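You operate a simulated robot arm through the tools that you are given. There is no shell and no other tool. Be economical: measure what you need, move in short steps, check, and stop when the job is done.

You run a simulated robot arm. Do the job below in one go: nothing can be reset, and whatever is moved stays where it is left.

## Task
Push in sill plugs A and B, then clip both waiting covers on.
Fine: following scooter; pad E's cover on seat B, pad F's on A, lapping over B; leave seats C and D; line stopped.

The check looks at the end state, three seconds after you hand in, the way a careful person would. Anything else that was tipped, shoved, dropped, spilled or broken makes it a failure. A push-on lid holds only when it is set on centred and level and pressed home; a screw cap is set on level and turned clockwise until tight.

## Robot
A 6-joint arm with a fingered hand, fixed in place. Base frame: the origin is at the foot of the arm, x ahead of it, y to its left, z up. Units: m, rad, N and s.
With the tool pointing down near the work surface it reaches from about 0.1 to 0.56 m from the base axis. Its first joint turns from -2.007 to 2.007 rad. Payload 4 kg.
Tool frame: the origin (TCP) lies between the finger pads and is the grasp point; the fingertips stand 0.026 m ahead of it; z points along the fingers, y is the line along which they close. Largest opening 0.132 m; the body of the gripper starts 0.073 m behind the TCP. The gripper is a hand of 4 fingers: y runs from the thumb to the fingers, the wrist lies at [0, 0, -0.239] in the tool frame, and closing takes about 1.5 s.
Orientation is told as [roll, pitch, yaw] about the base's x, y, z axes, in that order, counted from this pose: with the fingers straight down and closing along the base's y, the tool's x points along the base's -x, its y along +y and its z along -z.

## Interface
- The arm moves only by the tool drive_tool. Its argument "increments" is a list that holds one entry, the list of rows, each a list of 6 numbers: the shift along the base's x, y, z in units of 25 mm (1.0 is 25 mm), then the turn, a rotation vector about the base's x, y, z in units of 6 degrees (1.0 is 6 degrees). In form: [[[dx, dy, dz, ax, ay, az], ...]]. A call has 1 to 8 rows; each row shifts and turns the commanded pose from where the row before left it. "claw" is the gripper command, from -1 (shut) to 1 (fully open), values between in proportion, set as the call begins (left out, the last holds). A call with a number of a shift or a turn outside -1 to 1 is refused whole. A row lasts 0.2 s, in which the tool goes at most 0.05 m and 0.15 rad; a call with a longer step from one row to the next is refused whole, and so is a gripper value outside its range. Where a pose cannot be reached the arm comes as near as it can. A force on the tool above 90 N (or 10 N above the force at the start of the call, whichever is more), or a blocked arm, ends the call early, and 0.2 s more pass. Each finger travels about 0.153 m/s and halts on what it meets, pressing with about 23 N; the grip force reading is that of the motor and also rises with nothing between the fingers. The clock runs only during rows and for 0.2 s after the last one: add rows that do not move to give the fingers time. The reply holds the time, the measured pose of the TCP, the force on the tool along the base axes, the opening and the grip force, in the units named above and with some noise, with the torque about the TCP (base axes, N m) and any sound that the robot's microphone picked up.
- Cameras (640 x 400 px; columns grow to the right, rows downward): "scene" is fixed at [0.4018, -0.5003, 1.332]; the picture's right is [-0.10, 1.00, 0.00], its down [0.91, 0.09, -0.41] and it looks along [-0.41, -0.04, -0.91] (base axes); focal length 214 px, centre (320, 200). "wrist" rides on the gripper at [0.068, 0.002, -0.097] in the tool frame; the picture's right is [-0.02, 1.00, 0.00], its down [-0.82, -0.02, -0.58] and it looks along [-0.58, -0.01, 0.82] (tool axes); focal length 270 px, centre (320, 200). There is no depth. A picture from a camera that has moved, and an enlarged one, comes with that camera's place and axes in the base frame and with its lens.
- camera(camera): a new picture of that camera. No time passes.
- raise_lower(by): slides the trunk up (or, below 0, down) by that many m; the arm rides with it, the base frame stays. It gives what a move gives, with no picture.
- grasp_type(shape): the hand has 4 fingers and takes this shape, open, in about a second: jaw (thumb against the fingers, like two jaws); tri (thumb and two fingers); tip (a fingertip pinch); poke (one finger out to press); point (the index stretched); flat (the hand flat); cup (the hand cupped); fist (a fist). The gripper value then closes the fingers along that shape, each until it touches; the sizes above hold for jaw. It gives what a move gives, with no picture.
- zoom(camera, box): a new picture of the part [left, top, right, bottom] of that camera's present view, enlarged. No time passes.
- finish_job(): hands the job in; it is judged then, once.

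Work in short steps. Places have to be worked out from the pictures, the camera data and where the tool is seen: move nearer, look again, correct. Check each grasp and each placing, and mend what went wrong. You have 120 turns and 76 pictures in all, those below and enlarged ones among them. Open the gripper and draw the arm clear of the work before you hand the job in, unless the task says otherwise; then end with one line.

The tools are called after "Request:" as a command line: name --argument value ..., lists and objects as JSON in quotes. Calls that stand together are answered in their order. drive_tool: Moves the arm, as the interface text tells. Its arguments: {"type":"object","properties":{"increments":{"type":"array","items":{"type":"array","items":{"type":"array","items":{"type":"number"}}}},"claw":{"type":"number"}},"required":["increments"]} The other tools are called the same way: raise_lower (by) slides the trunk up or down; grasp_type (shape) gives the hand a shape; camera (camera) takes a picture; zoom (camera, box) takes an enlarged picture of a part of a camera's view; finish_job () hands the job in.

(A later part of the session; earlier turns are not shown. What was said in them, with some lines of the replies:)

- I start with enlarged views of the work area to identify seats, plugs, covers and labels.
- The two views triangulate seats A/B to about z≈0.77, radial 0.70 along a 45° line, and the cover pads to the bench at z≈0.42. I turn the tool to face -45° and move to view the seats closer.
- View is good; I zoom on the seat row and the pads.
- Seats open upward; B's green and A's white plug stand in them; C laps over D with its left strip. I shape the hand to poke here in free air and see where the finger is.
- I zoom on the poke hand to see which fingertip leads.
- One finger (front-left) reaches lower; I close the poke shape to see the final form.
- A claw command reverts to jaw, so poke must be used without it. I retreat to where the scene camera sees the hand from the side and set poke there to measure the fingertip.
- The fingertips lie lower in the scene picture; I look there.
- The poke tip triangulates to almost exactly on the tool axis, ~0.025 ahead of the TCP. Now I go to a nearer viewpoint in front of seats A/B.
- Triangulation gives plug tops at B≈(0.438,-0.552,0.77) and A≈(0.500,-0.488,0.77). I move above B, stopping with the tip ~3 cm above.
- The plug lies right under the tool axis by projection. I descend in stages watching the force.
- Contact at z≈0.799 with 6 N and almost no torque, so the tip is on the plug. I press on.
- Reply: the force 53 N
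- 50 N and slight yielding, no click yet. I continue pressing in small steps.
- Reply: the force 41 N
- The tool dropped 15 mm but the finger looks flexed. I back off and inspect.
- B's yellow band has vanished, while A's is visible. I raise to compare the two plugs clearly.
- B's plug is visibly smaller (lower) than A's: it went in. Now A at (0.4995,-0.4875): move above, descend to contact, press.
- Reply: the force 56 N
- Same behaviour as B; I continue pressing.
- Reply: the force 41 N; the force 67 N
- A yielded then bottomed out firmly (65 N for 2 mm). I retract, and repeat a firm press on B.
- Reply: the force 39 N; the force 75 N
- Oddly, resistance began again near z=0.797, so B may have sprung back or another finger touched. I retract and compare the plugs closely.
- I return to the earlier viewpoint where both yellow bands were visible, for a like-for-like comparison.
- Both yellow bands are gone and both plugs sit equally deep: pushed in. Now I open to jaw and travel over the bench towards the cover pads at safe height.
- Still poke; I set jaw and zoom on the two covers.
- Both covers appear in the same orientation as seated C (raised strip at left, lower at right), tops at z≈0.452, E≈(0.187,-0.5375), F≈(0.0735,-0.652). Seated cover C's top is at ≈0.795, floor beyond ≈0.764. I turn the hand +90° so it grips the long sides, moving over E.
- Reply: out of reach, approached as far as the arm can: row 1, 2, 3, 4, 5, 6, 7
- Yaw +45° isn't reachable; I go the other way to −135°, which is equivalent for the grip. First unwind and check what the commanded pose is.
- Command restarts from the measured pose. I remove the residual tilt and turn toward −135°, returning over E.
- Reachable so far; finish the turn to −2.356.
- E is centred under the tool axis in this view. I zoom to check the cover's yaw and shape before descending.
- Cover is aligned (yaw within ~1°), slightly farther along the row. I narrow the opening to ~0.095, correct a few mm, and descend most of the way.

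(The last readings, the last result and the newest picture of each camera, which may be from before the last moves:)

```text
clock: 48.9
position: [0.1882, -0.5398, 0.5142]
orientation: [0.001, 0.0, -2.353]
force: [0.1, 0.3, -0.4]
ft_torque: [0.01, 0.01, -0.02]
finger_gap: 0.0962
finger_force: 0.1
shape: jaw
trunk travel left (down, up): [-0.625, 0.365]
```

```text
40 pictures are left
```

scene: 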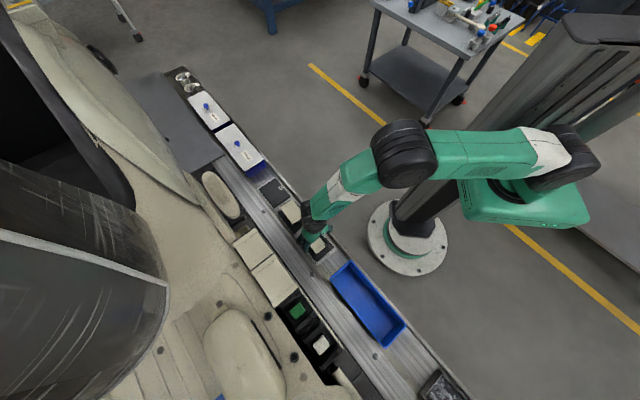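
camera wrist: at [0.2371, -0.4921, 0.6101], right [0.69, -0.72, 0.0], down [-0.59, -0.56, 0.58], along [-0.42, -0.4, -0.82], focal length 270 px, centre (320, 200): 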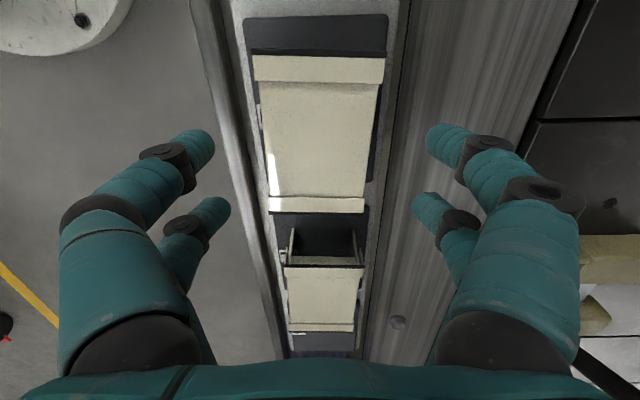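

Centred; a 4 mm tweak along the row and down to z≈0.460, then close.

Request:
drive_tool --increments '[[[-0.11, -0.11, -0.7, 0, 0, 0], [0, 0, -0.7, 0, 0, 0], [0, 0, -0.5, 0, 0, 0], [0, 0, -0.27, 0, 0, 0], [0, 0, 0, 0, 0, 0]]]'

Request:
drive_tool --increments '[[[0, 0, 0, 0, 0, 0], [0, 0, 0, 0, 0, 0], [0, 0, 0, 0, 0, 0], [0, 0, 0, 0, 0, 0], [0, 0, 0, 0, 0, 0]]]' --claw -1

Request:
camera --camera "wrist"

```text
clock: 50.1
position: [0.1863, -0.5418, 0.4606]
orientation: [0.001, -0.002, -2.353]
force: [-0.1, 0.2, 0.8]
ft_torque: [-0.01, 0.0, 0.01]
finger_gap: 0.096
finger_force: 0.1
shape: jaw
trunk travel left (down, up): [-0.625, 0.365]
```

```text
clock: 51.3
position: [0.1843, -0.5426, 0.4584]
orientation: [0.002, -0.001, -2.356]
force: [-0.4, -0.3, 0.5]
ft_torque: [0.01, 0.01, 0.01]
finger_gap: 0.0587
finger_force: 23.0
shape: jaw
trunk travel left (down, up): [-0.625, 0.365]
```

```text
39 pictures are left
camera wrist: at [0.2349, -0.4957, 0.5561], right [0.69, -0.72, 0.0], down [-0.59, -0.56, 0.58], along [-0.42, -0.4, -0.82], focal length 270 px, centre (320, 200)
```

wrist: 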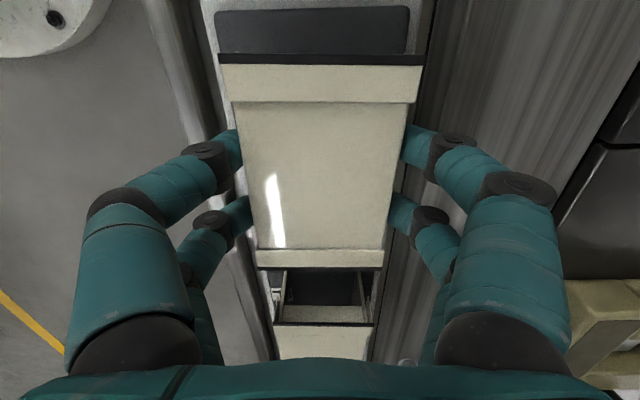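

Gripped at 0.0587, centred along the row. Lift 6 cm and check.

Request:
drive_tool --increments '[[[0, 0, 0.3, 0, 0, 0], [0, 0, 0.5, 0, 0, 0], [0, 0, 0.8, 0, 0, 0], [0, 0, 0.8, 0, 0, 0], [0, 0, 0, 0, 0, 0]]]'

Request:
camera --camera "wrist"

```text
clock: 52.5
position: [0.1857, -0.5427, 0.5206]
orientation: [0.001, 0.001, -2.355]
force: [0.4, 1.0, -0.3]
ft_torque: [0.01, -0.02, 0.03]
finger_gap: 0.0585
finger_force: 22.6
shape: jaw
trunk travel left (down, up): [-0.625, 0.365]
```

```text
38 pictures are left
camera wrist: at [0.2348, -0.4954, 0.6165], right [0.69, -0.72, 0.0], down [-0.59, -0.56, 0.58], along [-0.42, -0.4, -0.82], focal length 270 px, centre (320, 200)
```

wrist: 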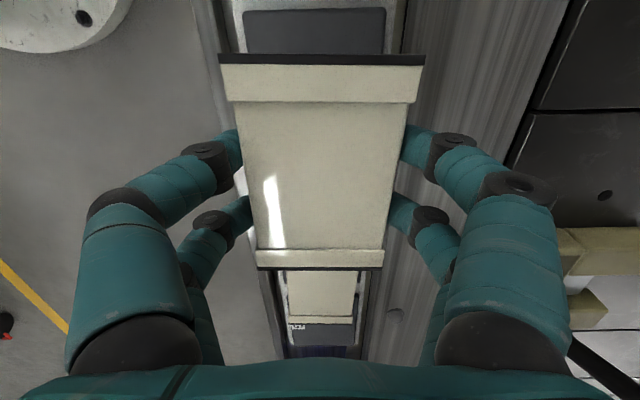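

Held level and centred. I raise the trunk fully-ish and then traverse to above seat B.

Request:
raise_lower --by 0.36

Request:
drive_tool --increments '[[[1, 0, 0.1, 0, 0, 0], [1, 0, 0.1, 0, 0, 0], [1, 0, 0.1, 0, 0, 0], [1, 0, 0.1, 0, 0, 0], [1, 0, 0, 0, 0, 0], [1, 0, 0, 0, 0, 0], [0.5, 0, 0, 0, 0, 0], [0, 0, 0, 0, 0, 0]]]'

Request:
camera --camera "wrist"

```text
clock: 56.0
position: [0.1863, -0.5425, 0.8796]
orientation: [0.003, 0.0, -2.353]
force: [-0.3, -0.5, -1.2]
ft_torque: [0.0, 0.03, 0.0]
finger_gap: 0.0586
finger_force: 23.2
shape: jaw
trunk travel left (down, up): [-0.985, 0.005]
```

```text
clock: 57.8
position: [0.3466, -0.5426, 0.8914]
orientation: [0.002, 0.0, -2.354]
force: [0.0, 0.8, -0.5]
ft_torque: [0.01, -0.02, -0.02]
finger_gap: 0.0586
finger_force: 23.2
shape: jaw
trunk travel left (down, up): [-0.985, 0.005]
```

```text
37 pictures are left
camera wrist: at [0.3973, -0.495, 0.9869], right [0.69, -0.72, 0.0], down [-0.59, -0.56, 0.58], along [-0.42, -0.4, -0.82], focal length 270 px, centre (320, 200)
```

wrist: 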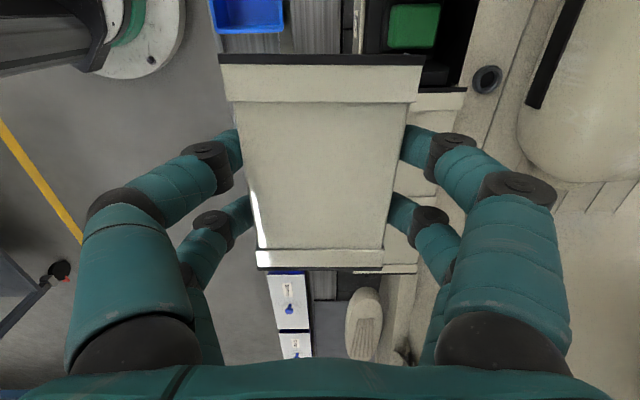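

Holding; continue to directly above B.

Request:
drive_tool --increments '[[[0.9, -0.08, 0, 0, 0, 0], [0.9, -0.08, 0, 0, 0, 0], [0.9, -0.08, 0, 0, 0, 0], [0.9, -0.08, 0, 0, 0, 0], [0, 0, 0, 0, 0, 0], [0, 0, 0, 0, 0, 0]]]'

Request:
camera --camera "wrist"

Request:
camera --camera "scene"

```text
clock: 59.2
position: [0.4378, -0.5502, 0.8897]
orientation: [0.003, 0.001, -2.356]
force: [-0.7, 0.3, -1.0]
ft_torque: [0.05, 0.0, 0.02]
finger_gap: 0.0588
finger_force: 22.7
shape: jaw
trunk travel left (down, up): [-0.985, 0.005]
```

```text
36 pictures are left
camera wrist: at [0.4872, -0.5032, 0.9859], right [0.69, -0.72, 0.0], down [-0.59, -0.56, 0.58], along [-0.42, -0.4, -0.82], focal length 270 px, centre (320, 200)
```

wrist: 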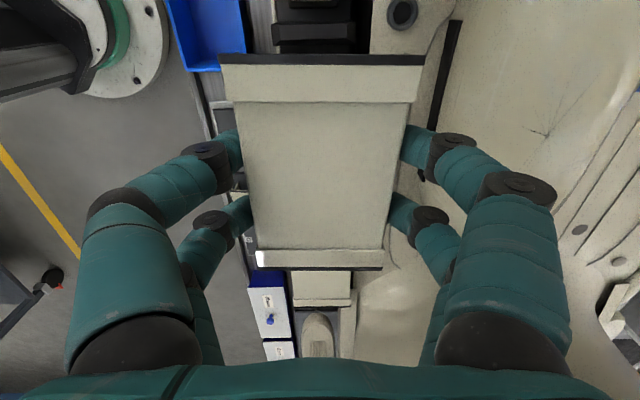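

```text
35 pictures are left
```

scene: 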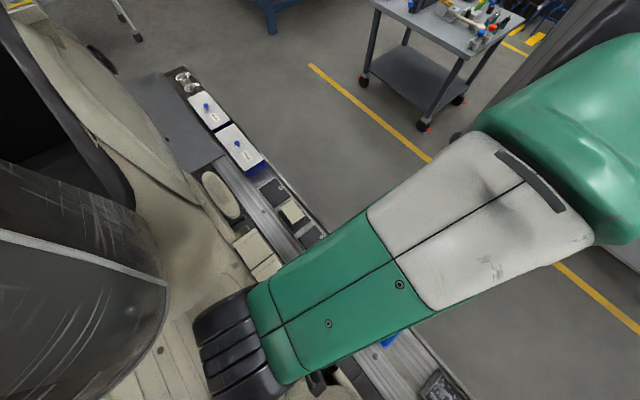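

Row centre lines up radially (~1 mm). Descend gently toward the seat, watching force.

Request:
drive_tool --increments '[[[-0.02, -0.02, -0.5, 0, 0, 0], [0, 0, -0.5, 0, 0, 0], [0, 0, -0.5, 0, 0, 0], [0, 0, -0.4, 0, 0, 0], [0, 0, 0, 0, 0, 0]]]'

Request:
camera --camera "wrist"

```text
clock: 60.4
position: [0.4365, -0.5488, 0.8434]
orientation: [0.002, -0.001, -2.356]
force: [-0.5, -0.5, -0.2]
ft_torque: [0.04, 0.02, -0.02]
finger_gap: 0.0584
finger_force: 22.7
shape: jaw
trunk travel left (down, up): [-0.985, 0.005]
```

```text
34 pictures are left
camera wrist: at [0.4854, -0.5022, 0.9392], right [0.69, -0.72, 0.0], down [-0.59, -0.56, 0.58], along [-0.42, -0.4, -0.82], focal length 270 px, centre (320, 200)
```

wrist: 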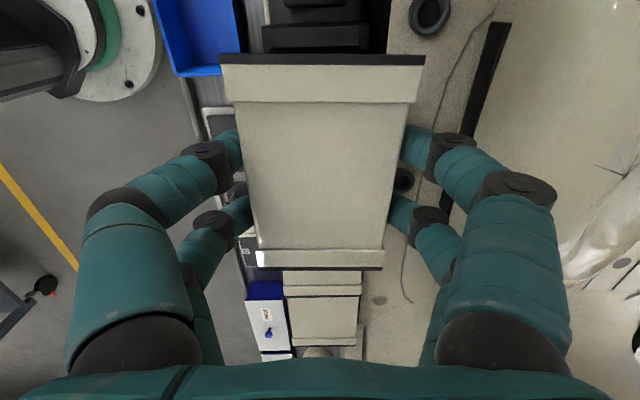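

Still free and aligned; continue down.

Request:
drive_tool --increments '[[[0, -0.04, -0.3, 0, 0, 0], [0, 0, -0.3, 0, 0, 0], [0, 0, -0.3, 0, 0, 0], [0, 0, -0.2, 0, 0, 0], [0, 0, 0, 0, 0, 0]]]'

Request:
camera --camera "wrist"

```text
clock: 61.6
position: [0.4314, -0.5451, 0.8189]
orientation: [0.004, 0.001, -2.354]
force: [10.7, -11.3, 5.1]
ft_torque: [-0.81, -0.47, 0.53]
finger_gap: 0.0569
finger_force: 22.6
shape: jaw
out of reach, approached as far as the arm can: row 1, 2
trunk travel left (down, up): [-0.985, 0.005]
```

```text
33 pictures are left
camera wrist: at [0.4815, -0.4973, 0.9154], right [0.69, -0.72, 0.0], down [-0.59, -0.56, 0.58], along [-0.42, -0.4, -0.82], focal length 270 px, centre (320, 200)
```

wrist: 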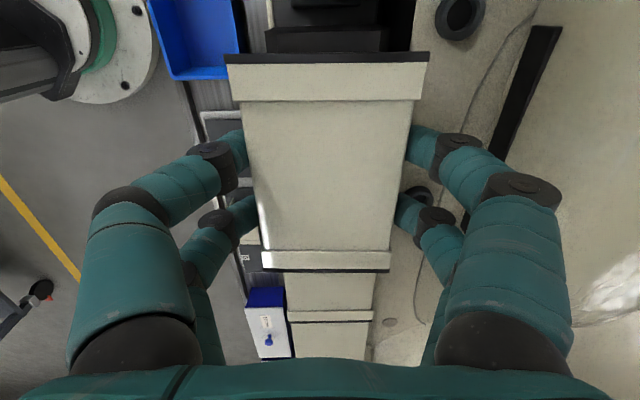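

Trunk is too high, so the arm ran out of reach and was pulled inward. I lift off, then trade trunk height for arm height.

Request:
drive_tool --increments '[[[0, 0, 0.5, 0, 0, 0], [0, 0, 0.5, 0, 0, 0], [0.1, -0.1, 0.8, 0, 0, 0], [0.1, -0.1, 0.9, 0, 0, 0], [0, 0, 1, 0, 0, 0], [0, 0, 1, 0, 0, 0], [0, 0, 0.6, 0, 0, 0], [0, 0, 0, 0, 0, 0]]]'

Request:
raise_lower --by -0.12

Request:
camera --camera "wrist"

```text
clock: 63.4
position: [0.4372, -0.5497, 0.9491]
orientation: [0.002, -0.001, -2.355]
force: [-0.6, -0.1, -0.2]
ft_torque: [-0.01, -0.02, 0.0]
finger_gap: 0.0568
finger_force: 22.6
shape: jaw
trunk travel left (down, up): [-0.985, 0.005]
```

```text
clock: 64.9
position: [0.4354, -0.5491, 0.8292]
orientation: [0.001, 0.0, -2.355]
force: [-5.0, 6.1, -1.8]
ft_torque: [0.26, 0.27, 0.18]
finger_gap: 0.0585
finger_force: 22.4
shape: jaw
trunk travel left (down, up): [-0.865, 0.125]
```

```text
32 pictures are left
camera wrist: at [0.4859, -0.5016, 0.9255], right [0.69, -0.72, 0.0], down [-0.59, -0.56, 0.58], along [-0.42, -0.4, -0.82], focal length 270 px, centre (320, 200)
```

wrist: 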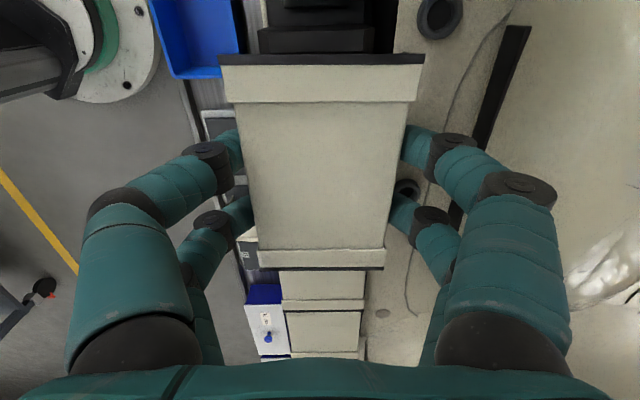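

A light sideways contact (8 N inward) shows it's ~3 mm too far outward. I shift inward 3 mm and check for zero side force while lowering slightly.

Request:
drive_tool --increments '[[[-0.08, 0.08, 0, 0, 0, 0], [0, 0, -0.15, 0, 0, 0], [0, 0, 0, 0, 0, 0]]]'

```text
clock: 65.7
position: [0.435, -0.5487, 0.8262]
orientation: [0.002, 0.001, -2.356]
force: [-0.3, 0.5, -1.7]
ft_torque: [0.0, 0.01, 0.01]
finger_gap: 0.0583
finger_force: 22.9
shape: jaw
trunk travel left (down, up): [-0.865, 0.125]
```

Side force gone. Continue down in small steps.

Request:
drive_tool --increments '[[[0, 0, -0.15, 0, 0, 0], [0, 0, -0.15, 0, 0, 0], [0, 0, -0.15, 0, 0, 0], [0, 0, 0, 0, 0, 0]]]'

```text
clock: 66.7
position: [0.435, -0.5467, 0.8146]
orientation: [0.002, 0.001, -2.355]
force: [-0.2, 0.0, -0.9]
ft_torque: [0.02, 0.03, 0.0]
finger_gap: 0.0584
finger_force: 23.1
shape: jaw
trunk travel left (down, up): [-0.865, 0.125]
```

Still free at 0.8146. Keep going.

Request:
drive_tool --increments '[[[0, 0, -0.12, 0, 0, 0], [0, 0, -0.12, 0, 0, 0], [0, 0, -0.12, 0, 0, 0], [0, 0, 0, 0, 0, 0]]]'

Request:
camera --camera "wrist"

```text
clock: 67.7
position: [0.4349, -0.5491, 0.8062]
orientation: [0.002, -0.001, -2.355]
force: [-0.8, -1.4, -0.5]
ft_torque: [-0.02, 0.12, 0.03]
finger_gap: 0.0582
finger_force: 23.3
shape: jaw
trunk travel left (down, up): [-0.865, 0.125]
```

```text
31 pictures are left
camera wrist: at [0.4843, -0.5006, 0.9019], right [0.69, -0.72, 0.0], down [-0.59, -0.56, 0.58], along [-0.42, -0.4, -0.82], focal length 270 px, centre (320, 200)
```

wrist: 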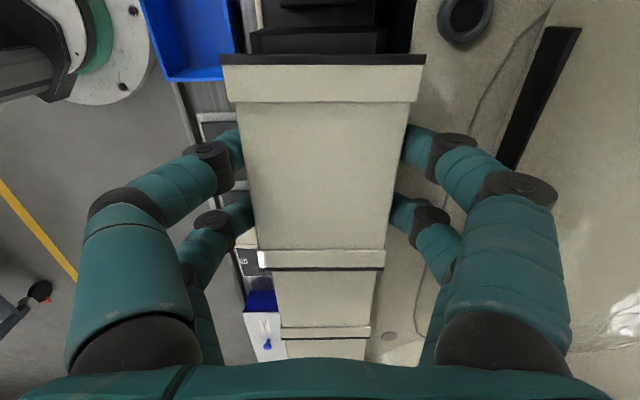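

Nearly flush with C; continue downward until contact.

Request:
drive_tool --increments '[[[0.03, -0.03, -0.1, 0, 0, 0], [0, 0, -0.1, 0, 0, 0], [0, 0, -0.1, 0, 0, 0], [0, 0, 0, 0, 0, 0]]]'

Request:
zoom --camera "wrist" --box '[200, 40, 440, 360]'

```text
clock: 68.7
position: [0.4355, -0.5498, 0.7989]
orientation: [0.001, 0.0, -2.354]
force: [-8.2, -6.2, 3.9]
ft_torque: [-0.21, 0.46, 0.26]
finger_gap: 0.058
finger_force: 23.0
shape: jaw
trunk travel left (down, up): [-0.865, 0.125]
```

```text
1.25 times, centred on (320, 200) of wrist
camera zoom: at [0.4842, -0.5021, 0.8944], right [0.69, -0.72, 0.0], down [-0.59, -0.56, 0.58], along [-0.42, -0.4, -0.82], focal length 338 px, centre (320, 200)
```

zoom: 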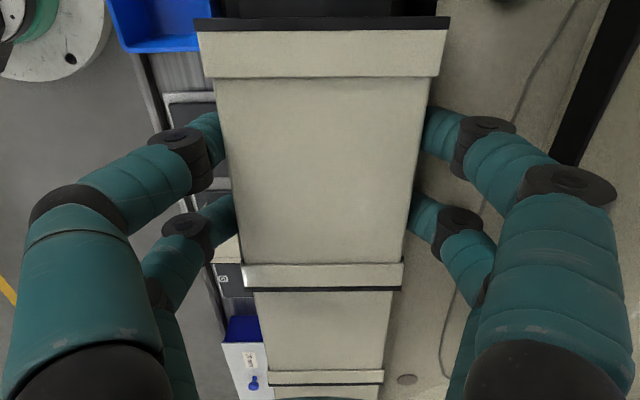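

Now touching down with a small push toward C (10 N). I ease 1.5 mm that way and lower a little more.

Request:
drive_tool --increments '[[[-0.05, -0.05, 0, 0, 0, 0], [0, 0, -0.1, 0, 0, 0], [0, 0, -0.1, 0, 0, 0], [0, 0, 0, 0, 0, 0]]]'

```text
clock: 69.7
position: [0.4331, -0.5501, 0.7957]
orientation: [0.005, -0.001, -2.355]
force: [-6.5, -4.0, 19.1]
ft_torque: [0.09, 0.24, 0.36]
finger_gap: 0.0583
finger_force: 22.5
shape: jaw
trunk travel left (down, up): [-0.865, 0.125]
```

Seating resistance of 19 N. I release and look at how it sits.

Request:
drive_tool --increments '[[[0, 0, 0, 0, 0, 0], [0, 0, 0, 0, 0, 0], [0, 0, 0, 0, 0, 0], [0, 0, 0.5, 0, 0, 0], [0, 0, 1, 0, 0, 0], [0, 0, 1, 0, 0, 0], [0, 0, 0, 0, 0, 0]]]' --claw 0.45

Request:
zoom --camera "wrist" --box '[200, 0, 440, 300]'

```text
clock: 71.3
position: [0.4348, -0.5503, 0.8544]
orientation: [0.002, 0.001, -2.353]
force: [-0.3, 0.7, 0.2]
ft_torque: [0.01, -0.01, 0.01]
finger_gap: 0.0955
finger_force: 0.1
shape: jaw
trunk travel left (down, up): [-0.865, 0.125]
```

```text
1.33 times, centred on (320, 150) of wrist
camera zoom: at [0.4842, -0.503, 0.952], right [0.69, -0.72, 0.0], down [-0.59, -0.56, 0.58], along [-0.42, -0.4, -0.82], focal length 360 px, centre (320, 267)
```

zoom: 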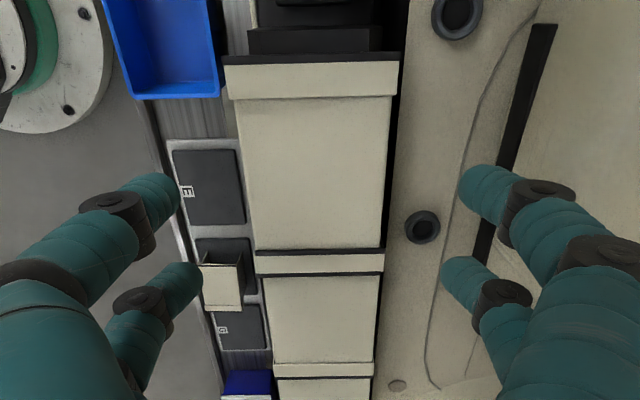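

The junction between B and C looks different; I zoom on it.

Request:
zoom --camera "wrist" --box '[270, 170, 350, 290]'

Request:
zoom --camera "wrist" --box '[270, 20, 350, 80]'

```text
3.33 times, centred on (310, 230) of wrist
camera zoom: at [0.4842, -0.503, 0.952], right [0.69, -0.72, 0.0], down [-0.59, -0.56, 0.58], along [-0.42, -0.4, -0.82], focal length 901 px, centre (353, 100)
```

zoom: 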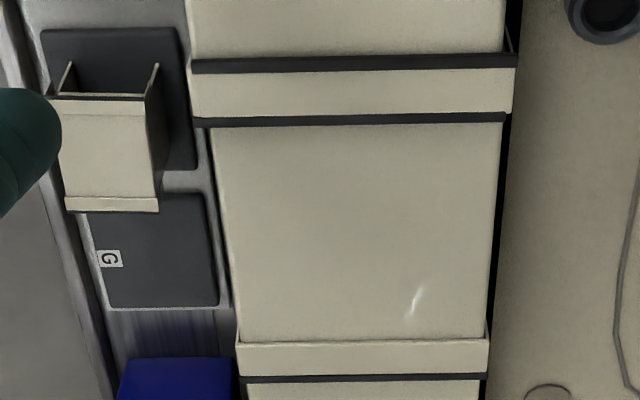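

```text
6.67 times, centred on (310, 50) of wrist
camera zoom: at [0.4842, -0.503, 0.952], right [0.69, -0.72, 0.0], down [-0.59, -0.56, 0.58], along [-0.42, -0.4, -0.82], focal length 1802 px, centre (387, 1200)
```

zoom: 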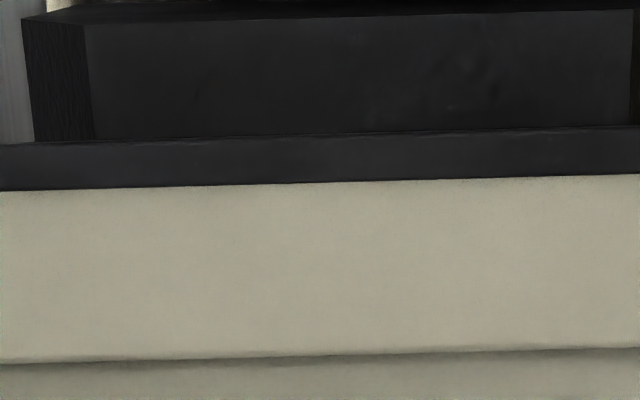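

Unclear which strip is on top. I move back toward C so the camera looks straight down at the junction.

Request:
drive_tool --increments '[[[-0.85, -0.85, 0.5, 0, 0, 0], [-0.85, -0.85, 0.5, 0, 0, 0], [-0.8, -0.8, 0, 0, 0, 0], [0, 0, 0, 0, 0, 0]]]'

Request:
zoom --camera "wrist" --box '[240, 0, 400, 120]'

```text
clock: 72.3
position: [0.3728, -0.6126, 0.8802]
orientation: [0.001, 0.0, -2.354]
force: [0.3, -0.3, 0.5]
ft_torque: [-0.02, -0.02, 0.01]
finger_gap: 0.0953
finger_force: 0.0
shape: jaw
trunk travel left (down, up): [-0.865, 0.125]
```

```text
3.33 times, centred on (320, 60) of wrist
camera zoom: at [0.4219, -0.5648, 0.9762], right [0.69, -0.72, 0.0], down [-0.59, -0.56, 0.58], along [-0.42, -0.4, -0.82], focal length 901 px, centre (320, 667)
```

zoom: 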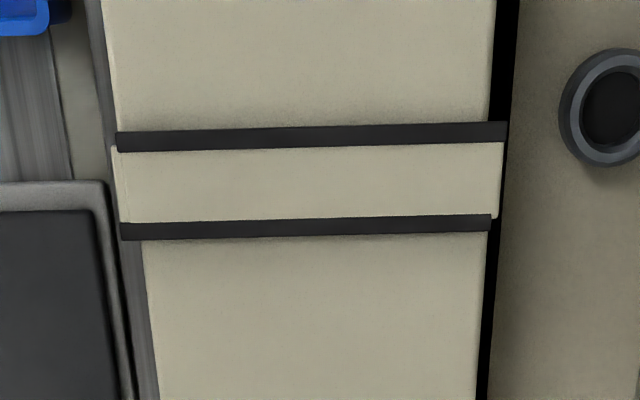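

Ambiguous. I draw the arm back so the scene camera can see the seats from its angle.

Request:
drive_tool --increments '[[[-0.8, 0.6, 0.8, 0, 0, 0], [-1, 0.8, 0.8, 0, 0, 0], [-1, 0.8, 0, 0, 0, 0], [-1, 0.9, 0, 0, 0, 0], [-1, 0.9, 0, 0, 0, 0], [-1, 0.9, 0, 0, 0, 0], [-1, 0.9, 0, 0, 0, 0], [0, 0, 0, 0, 0, 0]]]'

Request:
zoom --camera "scene" --box '[225, 220, 345, 370]'

```text
clock: 74.1
position: [0.2031, -0.4659, 0.9217]
orientation: [0.003, 0.0, -2.354]
force: [0.3, 0.2, 1.5]
ft_torque: [0.01, 0.01, 0.0]
finger_gap: 0.0952
finger_force: 0.0
shape: jaw
trunk travel left (down, up): [-0.865, 0.125]
```

```text
2.67 times, centred on (285, 295) of scene
camera zoom: at [0.4018, -0.5003, 1.332], right [-0.1, 1.0, 0.0], down [0.91, 0.09, -0.41], along [-0.41, -0.04, -0.91], focal length 572 px, centre (413, -53)
```

zoom: 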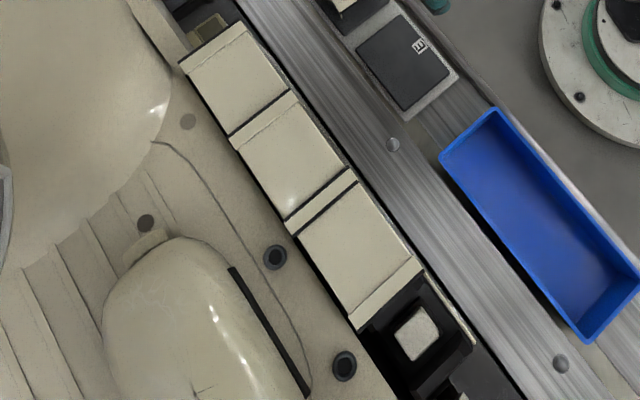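

Closer zoom on the junctions D/C and C/B.

Request:
zoom --camera "scene" --box '[265, 250, 313, 310]'

```text
6.67 times, centred on (289, 280) of scene
camera zoom: at [0.4018, -0.5003, 1.332], right [-0.1, 1.0, 0.0], down [0.91, 0.09, -0.41], along [-0.41, -0.04, -0.91], focal length 1430 px, centre (527, -333)
```

zoom: 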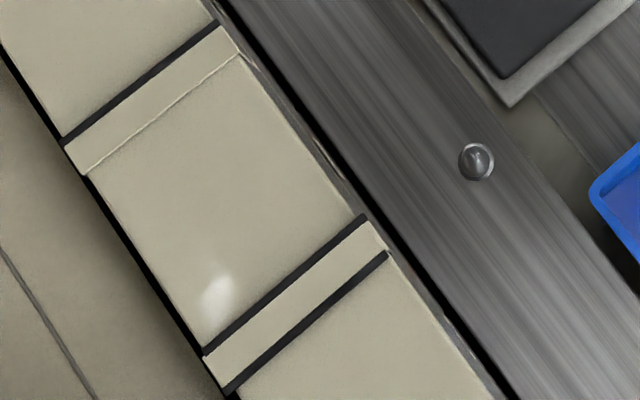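

B appears to stand several mm above C, i.e. not pressed home. I close the hand and press on B's centre.

Request:
drive_tool --increments '[[[1, -0.4, 0, 0, 0, 0], [1, -0.4, 0, 0, 0, 0], [1, -0.4, 0, 0, 0, 0], [1, -0.4, 0, 0, 0, 0], [1, -0.4, 0, 0, 0, 0], [1, -0.4, 0, 0, 0, 0], [1, -0.4, 0, 0, 0, 0], [1, -0.3, 0, 0, 0, 0]]]' --claw -1

Request:
drive_tool --increments '[[[0.7, -0.15, 0, 0, 0, 0], [0.56, -0.11, -0.6, 0, 0, 0], [0, 0, -1, 0, 0, 0], [0, 0, -1, 0, 0, 0], [0, 0, -0.6, 0, 0, 0], [0, 0, -0.4, 0, 0, 0], [0, 0, 0, 0, 0, 0]]]'

```text
clock: 75.9
position: [0.4023, -0.5458, 0.9202]
orientation: [-0.001, -0.002, -2.355]
force: [0.1, -0.3, 0.2]
ft_torque: [-0.01, 0.0, -0.01]
finger_gap: 0.0
finger_force: 23.0
shape: jaw
trunk travel left (down, up): [-0.865, 0.125]
```

```text
clock: 77.5
position: [0.4334, -0.5515, 0.8301]
orientation: [0.0, -0.001, -2.353]
force: [0.5, 0.2, 0.9]
ft_torque: [-0.01, 0.04, 0.0]
finger_gap: 0.0
finger_force: 22.8
shape: jaw
trunk travel left (down, up): [-0.865, 0.125]
```

Just above the cover. Now press in small steps.

Request:
drive_tool --increments '[[[0.03, 0.03, -0.2, 0, 0, 0], [0, 0, -0.12, 0, 0, 0], [0, 0, -0.12, 0, 0, 0], [0, 0, -0.12, 0, 0, 0], [0, 0, -0.12, 0, 0, 0]]]'

Request:
camera --camera "wrist"

```text
clock: 78.7
position: [0.4355, -0.5509, 0.819]
orientation: [0.013, -0.001, -2.355]
force: [0.1, 3.6, 35.1]
ft_torque: [0.34, -0.19, -0.02]
finger_gap: 0.0003
finger_force: 22.3
shape: jaw
trunk travel left (down, up): [-0.865, 0.125]
```

```text
23 pictures are left
camera wrist: at [0.4834, -0.5023, 0.916], right [0.69, -0.72, 0.01], down [-0.6, -0.56, 0.58], along [-0.41, -0.41, -0.82], focal length 270 px, centre (320, 200)
```

wrist: 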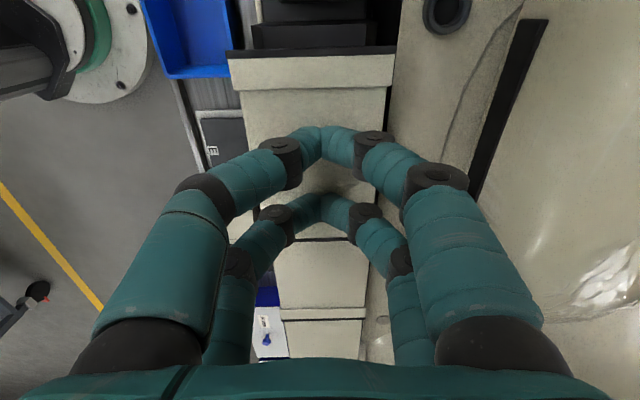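

35 N and ~4 mm down. Press harder.

Request:
drive_tool --increments '[[[0, 0, -0.15, 0, 0, 0], [0, 0, -0.15, 0, 0, 0], [0, 0, -0.15, 0, 0, 0], [0, 0, 0, 0, 0, 0]]]'

```text
clock: 79.7
position: [0.4352, -0.5516, 0.8192]
orientation: [0.026, -0.004, -2.355]
force: [-4.6, 15.0, 78.3]
ft_torque: [0.79, -0.14, 0.09]
finger_gap: 0.0
finger_force: 22.7
shape: jaw
trunk travel left (down, up): [-0.865, 0.125]
```

It stands firm at 78 N with no more travel (top ≈0.793). I retract and compare with C by eye.

Request:
drive_tool --increments '[[[0, 0, 0.5, 0, 0, 0], [0, 0, 1, 0, 0, 0], [-0.6, -0.6, 1, 0, 0, 0], [-0.6, -0.6, 0.5, 0, 0, 0], [0, 0, 0, 0, 0, 0]]]'

Request:
zoom --camera "wrist" --box '[220, 0, 420, 160]'

```text
clock: 80.9
position: [0.4031, -0.5817, 0.8761]
orientation: [-0.001, 0.0, -2.355]
force: [-0.3, 0.6, 0.6]
ft_torque: [0.02, -0.01, -0.02]
finger_gap: 0.0
finger_force: 22.6
shape: jaw
trunk travel left (down, up): [-0.865, 0.125]
```

```text
2.50 times, centred on (320, 80) of wrist
camera zoom: at [0.4535, -0.5336, 0.9723], right [0.69, -0.72, 0.0], down [-0.59, -0.56, 0.58], along [-0.42, -0.4, -0.82], focal length 676 px, centre (320, 500)
```

zoom: 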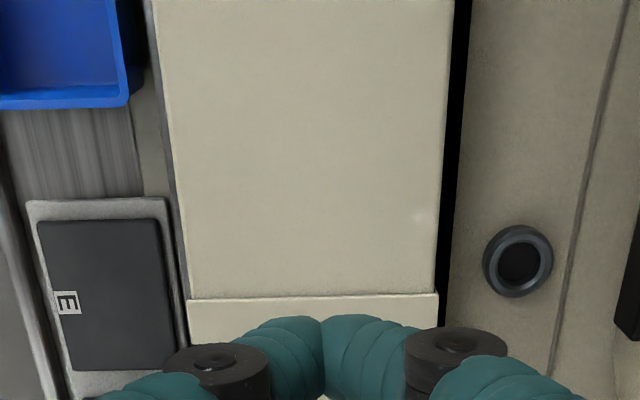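

B now shows the same clean lap seam as C over D: it is home. Next I go for F: travel above pad F with fingers opening to 0.095.

Request:
drive_tool --increments '[[[-0.5, 0.3, 1, 0, 0, 0], [-1, 0.3, 1, 0, 0, 0], [-1, 0.2, 0, 0, 0, 0], [-1, -0.2, 0, 0, 0, 0], [-1, -0.3, 0, 0, 0, 0], [-1, -0.3, 0, 0, 0, 0], [-1, -0.3, 0, 0, 0, 0], [-1, -0.3, 0, 0, 0, 0]]]'

Request:
drive_tool --increments '[[[-1, -0.4, 0, 0, 0, 0], [-1, -0.4, 0, 0, 0, 0], [-1, -0.4, 0, 0, 0, 0], [-1, -0.4, 0, 0, 0, 0], [-1, -0.4, 0, 0, 0, 0], [-0.7, -0.3, 0, 0, 0, 0], [0, 0, 0, 0, 0, 0]]]' --claw 0.45

Request:
raise_lower --by -0.27

Request:
camera --camera "wrist"

```text
clock: 82.7
position: [0.2166, -0.5944, 0.9265]
orientation: [0.001, 0.0, -2.353]
force: [0.1, 0.0, -0.2]
ft_torque: [0.02, -0.02, -0.02]
finger_gap: 0.0002
finger_force: 23.4
shape: jaw
trunk travel left (down, up): [-0.865, 0.125]
```

```text
clock: 84.3
position: [0.0743, -0.652, 0.9263]
orientation: [0.002, 0.0, -2.352]
force: [-0.2, 0.4, 0.4]
ft_torque: [0.01, -0.02, 0.01]
finger_gap: 0.0954
finger_force: 0.0
shape: jaw
trunk travel left (down, up): [-0.865, 0.125]
```

```text
clock: 87.0
position: [0.0745, -0.6507, 0.6578]
orientation: [0.003, 0.001, -2.355]
force: [0.5, -0.6, -0.4]
ft_torque: [0.01, -0.03, -0.03]
finger_gap: 0.0954
finger_force: 0.1
shape: jaw
trunk travel left (down, up): [-0.595, 0.395]
```

```text
21 pictures are left
camera wrist: at [0.1235, -0.6044, 0.7529], right [0.69, -0.72, 0.0], down [-0.59, -0.56, 0.58], along [-0.42, -0.4, -0.82], focal length 270 px, centre (320, 200)
```

wrist: 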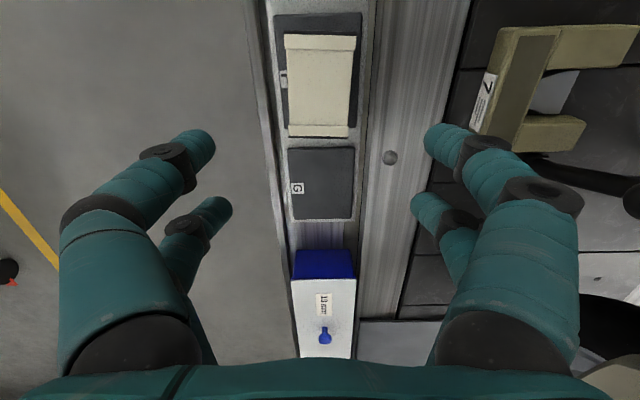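

F is centred within ~3.5 mm along the row; descend most of the way with the correction.

Request:
drive_tool --increments '[[[-0.08, -0.12, -1, 0, 0, 0], [0, 0, -1, 0, 0, 0], [0, 0, -1, 0, 0, 0], [0, 0, -1, 0, 0, 0], [0, 0, -1, 0, 0, 0], [0, 0, -0.8, 0, 0, 0], [0, 0, 0, 0, 0, 0]]]'

Request:
camera --camera "wrist"

```text
clock: 88.6
position: [0.0724, -0.6558, 0.5114]
orientation: [0.002, 0.001, -2.355]
force: [0.5, 0.7, 0.2]
ft_torque: [0.0, 0.01, -0.07]
finger_gap: 0.0953
finger_force: 0.1
shape: jaw
trunk travel left (down, up): [-0.595, 0.395]
```

```text
20 pictures are left
camera wrist: at [0.1218, -0.6076, 0.6069], right [0.69, -0.72, 0.0], down [-0.59, -0.56, 0.58], along [-0.42, -0.4, -0.82], focal length 270 px, centre (320, 200)
```

wrist: 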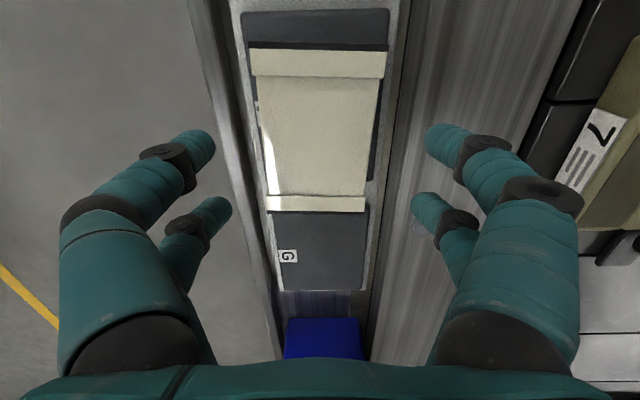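

Centred. Lower to 0.460 and close.

Request:
drive_tool --increments '[[[-0.04, 0.04, -0.7, 0, 0, 0], [0, 0, -0.7, 0, 0, 0], [0, 0, -0.4, 0, 0, 0], [0, 0, -0.25, 0, 0, 0], [0, 0, 0, 0, 0, 0]]]'

Request:
drive_tool --increments '[[[0, 0, 0, 0, 0, 0], [0, 0, 0, 0, 0, 0], [0, 0, 0, 0, 0, 0], [0, 0, 0, 0, 0, 0], [0, 0, 0, 0, 0, 0]]]' --claw -1

Request:
drive_tool --increments '[[[0, 0, 0.3, 0, 0, 0], [0, 0, 0.5, 0, 0, 0], [0, 0, 0.8, 0, 0, 0], [0, 0, 0.8, 0, 0, 0], [0, 0, 0, 0, 0, 0]]]'

Request:
camera --camera "wrist"

```text
clock: 89.8
position: [0.0699, -0.6536, 0.4611]
orientation: [0.002, 0.001, -2.356]
force: [-0.4, -0.6, 0.2]
ft_torque: [-0.01, 0.01, -0.01]
finger_gap: 0.0951
finger_force: 0.1
shape: jaw
trunk travel left (down, up): [-0.595, 0.395]
```

```text
clock: 91.0
position: [0.0707, -0.6528, 0.4599]
orientation: [0.002, 0.001, -2.355]
force: [0.4, 0.2, -0.2]
ft_torque: [0.0, 0.04, -0.01]
finger_gap: 0.0588
finger_force: 23.3
shape: jaw
trunk travel left (down, up): [-0.595, 0.395]
```

```text
clock: 92.2
position: [0.0709, -0.6536, 0.5199]
orientation: [0.002, -0.001, -2.355]
force: [0.2, -0.4, -0.6]
ft_torque: [0.01, 0.02, 0.03]
finger_gap: 0.0584
finger_force: 22.7
shape: jaw
trunk travel left (down, up): [-0.595, 0.395]
```

```text
19 pictures are left
camera wrist: at [0.1204, -0.6064, 0.6166], right [0.69, -0.72, 0.0], down [-0.59, -0.56, 0.58], along [-0.42, -0.4, -0.82], focal length 270 px, centre (320, 200)
```

wrist: 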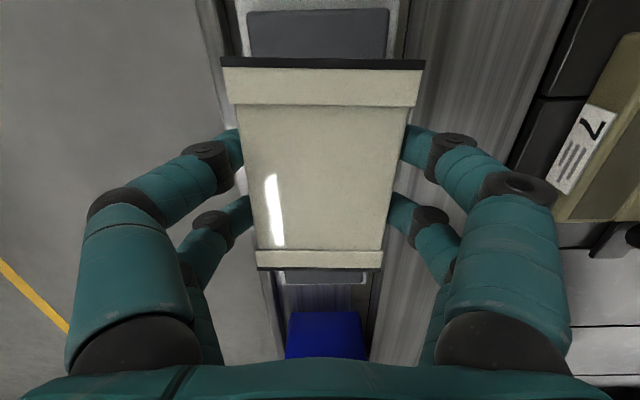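

F held just like E. I lift and raise the trunk, then travel to above seat A.

Request:
drive_tool --increments '[[[0, 0, 1, 0, 0, 0], [0, 0, 1, 0, 0, 0], [0, 0, 1, 0, 0, 0], [0, 0, 1, 0, 0, 0], [0, 0, 0.6, 0, 0, 0], [0, 0, 0, 0, 0, 0]]]'

Request:
raise_lower --by 0.27

Request:
drive_tool --increments '[[[1, 0.5, 0, 0, 0, 0], [1, 0.5, 0, 0, 0, 0], [1, 0.5, 0, 0, 0, 0], [1, 0.5, 0, 0, 0, 0], [1, 0.5, 0, 0, 0, 0], [1, 0.5, 0, 0, 0, 0], [1, 0.5, 0, 0, 0, 0], [1, 0.5, 0, 0, 0, 0]]]'

```text
clock: 93.6
position: [0.0723, -0.6526, 0.636]
orientation: [0.002, 0.002, -2.355]
force: [-0.5, -0.3, -0.7]
ft_torque: [-0.01, 0.0, 0.0]
finger_gap: 0.0584
finger_force: 23.1
shape: jaw
trunk travel left (down, up): [-0.595, 0.395]
```

```text
clock: 96.4
position: [0.0717, -0.6528, 0.906]
orientation: [0.001, -0.001, -2.355]
force: [-0.4, 0.0, -0.6]
ft_torque: [0.0, 0.0, 0.03]
finger_gap: 0.0586
finger_force: 23.0
shape: jaw
trunk travel left (down, up): [-0.865, 0.125]
```

```text
clock: 98.2
position: [0.2714, -0.5531, 0.906]
orientation: [0.003, -0.001, -2.354]
force: [-0.2, 0.3, -0.7]
ft_torque: [-0.03, 0.02, 0.01]
finger_gap: 0.0587
finger_force: 23.3
shape: jaw
trunk travel left (down, up): [-0.865, 0.125]
```

Continue to above A.

Request:
drive_tool --increments '[[[0.95, 0.28, 0, 0, 0, 0], [0.95, 0.28, 0, 0, 0, 0], [0.95, 0.28, 0, 0, 0, 0], [0.95, 0.28, 0, 0, 0, 0], [0.95, 0.28, 0, 0, 0, 0], [0.95, 0.28, 0, 0, 0, 0], [0.95, 0.28, 0, 0, 0, 0], [0.95, 0.28, 0, 0, 0, 0]]]'

Request:
drive_tool --increments '[[[0.8, 0.26, 0, 0, 0, 0], [0.64, 0.2, 0, 0, 0, 0], [0, 0, 0, 0, 0, 0], [0, 0, 0, 0, 0, 0]]]'

Request:
camera --camera "wrist"

```text
clock: 100.0
position: [0.4627, -0.4972, 0.9043]
orientation: [0.002, 0.001, -2.356]
force: [0.8, -0.1, -0.3]
ft_torque: [-0.01, 0.0, -0.01]
finger_gap: 0.0588
finger_force: 23.3
shape: jaw
trunk travel left (down, up): [-0.865, 0.125]
```

```text
clock: 101.0
position: [0.4986, -0.4858, 0.9051]
orientation: [0.002, 0.001, -2.355]
force: [0.4, 0.7, -0.3]
ft_torque: [0.0, -0.04, 0.01]
finger_gap: 0.0586
finger_force: 23.0
shape: jaw
trunk travel left (down, up): [-0.865, 0.125]
```

```text
18 pictures are left
camera wrist: at [0.5478, -0.4385, 1.0009], right [0.69, -0.72, 0.0], down [-0.59, -0.56, 0.58], along [-0.42, -0.4, -0.82], focal length 270 px, centre (320, 200)
```

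wrist: 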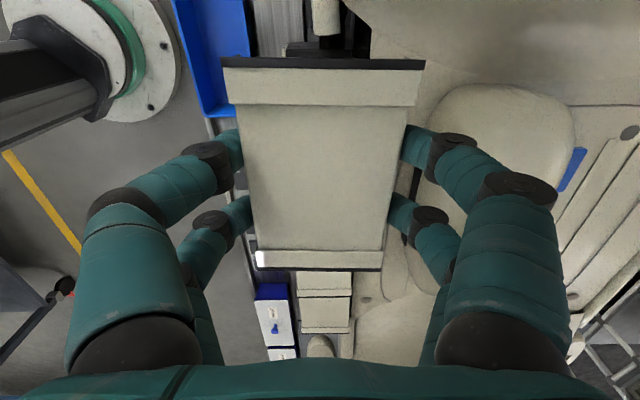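

Reachable and aligned with the row. Descend to just above engagement.

Request:
drive_tool --increments '[[[-0.03, 0.03, -0.6, 0, 0, 0], [0, 0, -0.6, 0, 0, 0], [0, 0, -0.6, 0, 0, 0], [0, 0, -0.6, 0, 0, 0], [0, 0, -0.4, 0, 0, 0], [0, 0, 0, 0, 0, 0]]]'

Request:
camera --camera "wrist"

```text
clock: 102.4
position: [0.4979, -0.485, 0.8341]
orientation: [0.002, 0.0, -2.355]
force: [1.4, -0.7, -1.5]
ft_torque: [-0.13, -0.11, 0.06]
finger_gap: 0.0583
finger_force: 23.1
shape: jaw
trunk travel left (down, up): [-0.865, 0.125]
```

```text
17 pictures are left
camera wrist: at [0.547, -0.4379, 0.9315], right [0.69, -0.72, 0.0], down [-0.59, -0.56, 0.58], along [-0.42, -0.4, -0.82], focal length 270 px, centre (320, 200)
```

wrist: 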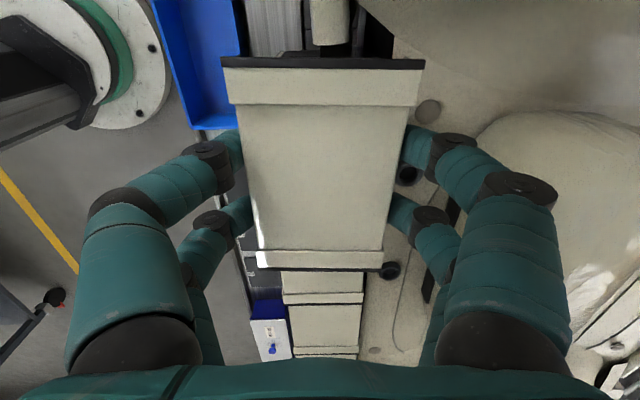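

Practically free. Continue down in small steps.

Request:
drive_tool --increments '[[[0.03, -0.03, -0.15, 0, 0, 0], [0, 0, -0.15, 0, 0, 0], [0, 0, -0.15, 0, 0, 0], [0, 0, -0.15, 0, 0, 0], [0, 0, 0, 0, 0, 0]]]'

```text
clock: 103.6
position: [0.497, -0.4858, 0.8194]
orientation: [0.002, -0.001, -2.356]
force: [0.7, -1.4, -0.3]
ft_torque: [-0.09, -0.04, 0.05]
finger_gap: 0.0586
finger_force: 23.0
shape: jaw
trunk travel left (down, up): [-0.865, 0.125]
```

Request:
drive_tool --increments '[[[0.02, -0.02, -0.15, 0, 0, 0], [0, 0, -0.15, 0, 0, 0], [0, 0, -0.15, 0, 0, 0], [0, 0, 0, 0, 0, 0]]]'

Request:
camera --camera "wrist"

```text
clock: 104.6
position: [0.4975, -0.484, 0.8086]
orientation: [-0.001, -0.001, -2.353]
force: [-0.5, 0.5, -0.6]
ft_torque: [0.0, 0.02, 0.03]
finger_gap: 0.0585
finger_force: 23.2
shape: jaw
trunk travel left (down, up): [-0.865, 0.125]
```

```text
16 pictures are left
camera wrist: at [0.5474, -0.4388, 0.9047], right [0.69, -0.72, 0.0], down [-0.59, -0.56, 0.58], along [-0.42, -0.4, -0.82], focal length 270 px, centre (320, 200)
```

wrist: 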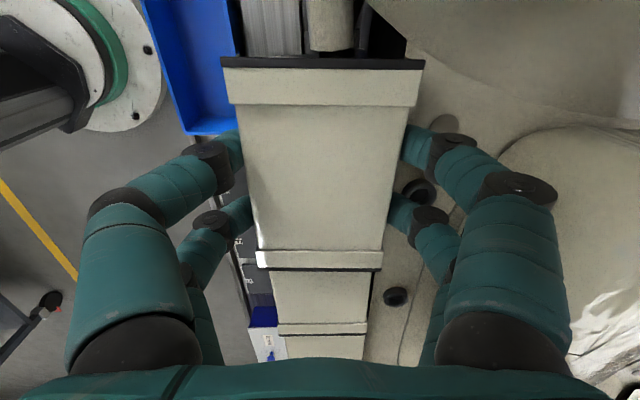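

Free at 0.8086 and well lined up over B's right strip. Lower to touch.

Request:
drive_tool --increments '[[[0, 0, -0.1, 0, 0, 0], [0, 0, -0.1, 0, 0, 0], [0, 0, -0.1, 0, 0, 0], [0, 0, -0.1, 0, 0, 0], [0, 0, 0, 0, 0, 0]]]'

```text
clock: 105.8
position: [0.4963, -0.4865, 0.7985]
orientation: [0.001, -0.001, -2.356]
force: [-7.1, -9.0, 3.9]
ft_torque: [-0.27, 0.43, 0.29]
finger_gap: 0.0581
finger_force: 22.6
shape: jaw
trunk travel left (down, up): [-0.865, 0.125]
```

Identical signature as with B at this height. Same correction: ease 1.5 mm toward B and lower.

Request:
drive_tool --increments '[[[-0.06, -0.05, 0, 0, 0, 0], [0, 0, -0.1, 0, 0, 0], [0, 0, -0.1, 0, 0, 0], [0, 0, 0, 0, 0, 0]]]'

```text
clock: 106.8
position: [0.496, -0.4874, 0.7967]
orientation: [0.005, 0.0, -2.355]
force: [-7.6, -3.4, 18.7]
ft_torque: [-0.02, 0.25, 0.31]
finger_gap: 0.0584
finger_force: 22.6
shape: jaw
trunk travel left (down, up): [-0.865, 0.125]
```

Same as B. Release, rise, close the hand above and press at the centre.

Request:
drive_tool --increments '[[[0, 0, 0, 0, 0, 0], [0, 0, 0, 0, 0, 0], [0, 0, 0, 0, 0, 0], [0, 0, 0.5, 0, 0, 0], [0, 0, 1, 0, 0, 0], [0, 0, 1, 0, 0, 0], [0, 0, 0, 0, 0, 0]]]' --claw 0.45

Request:
drive_tool --increments '[[[0, 0, 0, 0, 0, 0], [0, 0, 0, 0, 0, 0], [0, 0, 0, 0, 0, 0], [0, 0, 0, 0, 0, 0], [0, 0, 0, 0, 0, 0]]]' --claw -1

Request:
camera --camera "wrist"

```text
clock: 108.4
position: [0.4965, -0.4874, 0.8562]
orientation: [0.003, 0.0, -2.355]
force: [0.1, -0.9, -0.7]
ft_torque: [0.01, 0.0, 0.0]
finger_gap: 0.0957
finger_force: 0.1
shape: jaw
trunk travel left (down, up): [-0.865, 0.125]
```

```text
clock: 109.6
position: [0.4972, -0.4876, 0.8557]
orientation: [0.002, 0.001, -2.354]
force: [0.3, -0.3, -0.1]
ft_torque: [0.01, 0.05, 0.0]
finger_gap: 0.0
finger_force: 22.7
shape: jaw
trunk travel left (down, up): [-0.865, 0.125]
```

```text
15 pictures are left
camera wrist: at [0.5461, -0.4403, 0.9524], right [0.69, -0.72, 0.0], down [-0.59, -0.56, 0.58], along [-0.42, -0.4, -0.82], focal length 270 px, centre (320, 200)
```

wrist: 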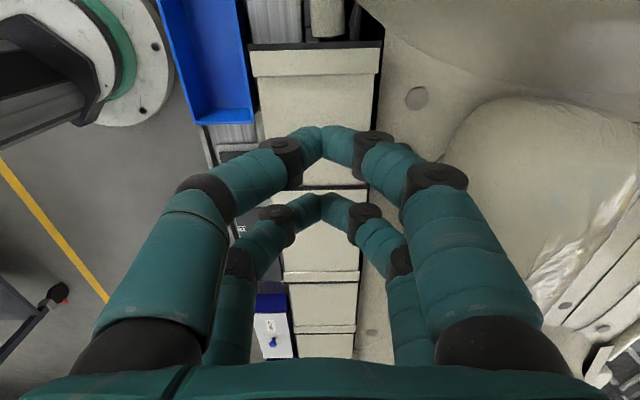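

Now press A down.

Request:
drive_tool --increments '[[[0, 0, -0.6, 0, 0, 0], [0, 0, -0.4, 0, 0, 0], [0, 0, -0.2, 0, 0, 0], [0, 0, -0.12, 0, 0, 0], [0, 0, -0.12, 0, 0, 0], [0, 0, -0.12, 0, 0, 0], [0, 0, -0.12, 0, 0, 0]]]'

Request:
drive_tool --increments '[[[0, 0, -0.15, 0, 0, 0], [0, 0, -0.15, 0, 0, 0], [0, 0, -0.15, 0, 0, 0], [0, 0, 0, 0, 0, 0]]]'

```text
clock: 111.2
position: [0.4974, -0.4873, 0.8194]
orientation: [0.01, 0.001, -2.355]
force: [-0.8, 0.9, 28.7]
ft_torque: [0.17, -0.1, 0.03]
finger_gap: 0.0
finger_force: 23.2
shape: jaw
trunk travel left (down, up): [-0.865, 0.125]
```

```text
clock: 112.2
position: [0.497, -0.4883, 0.818]
orientation: [0.027, 0.001, -2.354]
force: [-6.9, 9.8, 79.4]
ft_torque: [0.56, 0.02, 0.05]
finger_gap: 0.0001
finger_force: 23.0
shape: jaw
trunk travel left (down, up): [-0.865, 0.125]
```

A bottomed at the same height as B (79 N). Retract and back off so both cameras can check.

Request:
drive_tool --increments '[[[0, 0, 0.5, 0, 0, 0], [0, 0, 1, 0, 0, 0], [0, 0, 1, 0, 0, 0], [-1, 0.5, 1, 0, 0, 0], [-1, 0.7, 0, 0, 0, 0], [-1, 0.7, 0, 0, 0, 0], [-1, 0.7, 0, 0, 0, 0], [-1, 0.7, 0, 0, 0, 0]]]'

Request:
drive_tool --increments '[[[-1, 0.5, 0, 0, 0, 0], [-1, 0.5, 0, 0, 0, 0], [-1, 0.5, 0, 0, 0, 0], [-1, 0.3, 0, 0, 0, 0], [-1, 0, 0, 0, 0, 0], [-1, 0, 0, 0, 0, 0], [0, 0, 0, 0, 0, 0]]]'

Request:
zoom --camera "scene" --box '[240, 240, 352, 380]'

Request:
zoom --camera "scene" --box '[275, 275, 339, 355]'

```text
clock: 114.0
position: [0.3717, -0.4045, 0.8907]
orientation: [0.002, 0.003, -2.353]
force: [0.2, -0.5, -0.2]
ft_torque: [0.0, 0.0, 0.01]
finger_gap: 0.0
finger_force: 22.7
shape: jaw
trunk travel left (down, up): [-0.865, 0.125]
```

```text
clock: 115.6
position: [0.2222, -0.3595, 0.8905]
orientation: [0.001, 0.0, -2.355]
force: [0.4, 0.1, 1.0]
ft_torque: [-0.02, 0.01, 0.01]
finger_gap: 0.0
finger_force: 23.6
shape: jaw
trunk travel left (down, up): [-0.865, 0.125]
```

```text
2.86 times, centred on (296, 310) of scene
camera zoom: at [0.4018, -0.5003, 1.332], right [-0.1, 1.0, 0.0], down [0.91, 0.09, -0.41], along [-0.41, -0.04, -0.91], focal length 613 px, centre (389, -114)
```

zoom: 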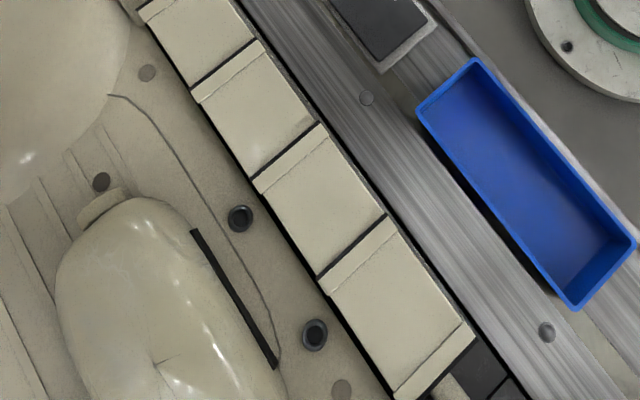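

```text
5.00 times, centred on (307, 315) of scene
camera zoom: at [0.4018, -0.5003, 1.332], right [-0.1, 1.0, 0.0], down [0.91, 0.09, -0.41], along [-0.41, -0.04, -0.91], focal length 1072 px, centre (385, -375)
```

zoom: 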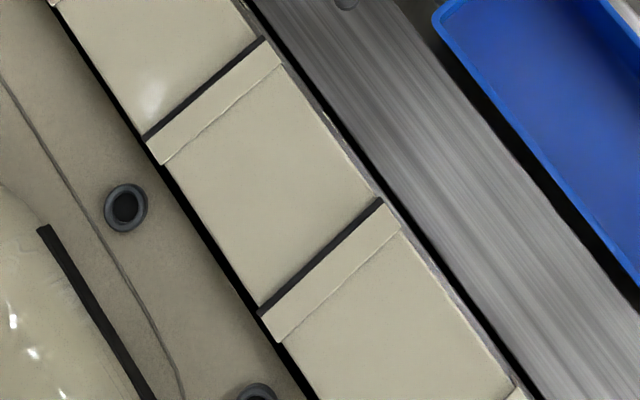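

All four covers show identical seams, A lapping over B. I open the hand, lift clear, and take one last overall look.

Request:
drive_tool --increments '[[[-0.5, 0.5, 0.5, 0, 0, 0], [-0.5, 0.5, 0.5, 0, 0, 0], [0, 0, 0, 0, 0, 0], [0, 0, 0, 0, 0, 0], [0, 0, 0, 0, 0, 0], [0, 0, 0, 0, 0, 0]]]' --claw 1

Request:
camera --camera "scene"

```text
clock: 117.0
position: [0.198, -0.3344, 0.9153]
orientation: [0.002, 0.001, -2.354]
force: [-0.5, -0.3, -0.1]
ft_torque: [0.01, 0.04, -0.02]
finger_gap: 0.1317
finger_force: 0.1
shape: jaw
trunk travel left (down, up): [-0.865, 0.125]
```

```text
12 pictures are left
```

scene: 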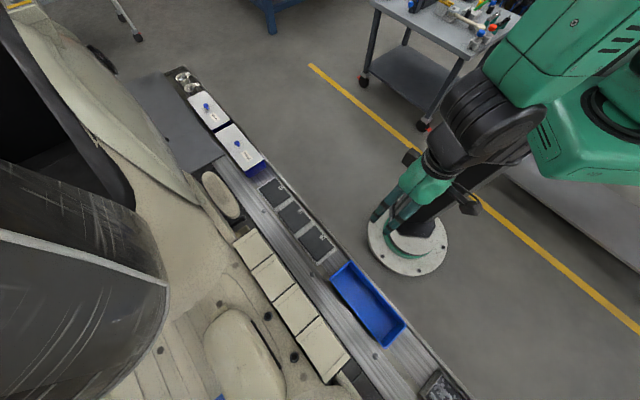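

Everything is in place and nothing else has moved; I hand in.

Request:
finish_job

```text
The job is handed in.
```

Sill plugs A and B are pushed in. Pad E's cover is on seat B and pad F's is on seat A, lapping over B. Both covers were pressed down until they stopped moving, and their seams match those on C and D.
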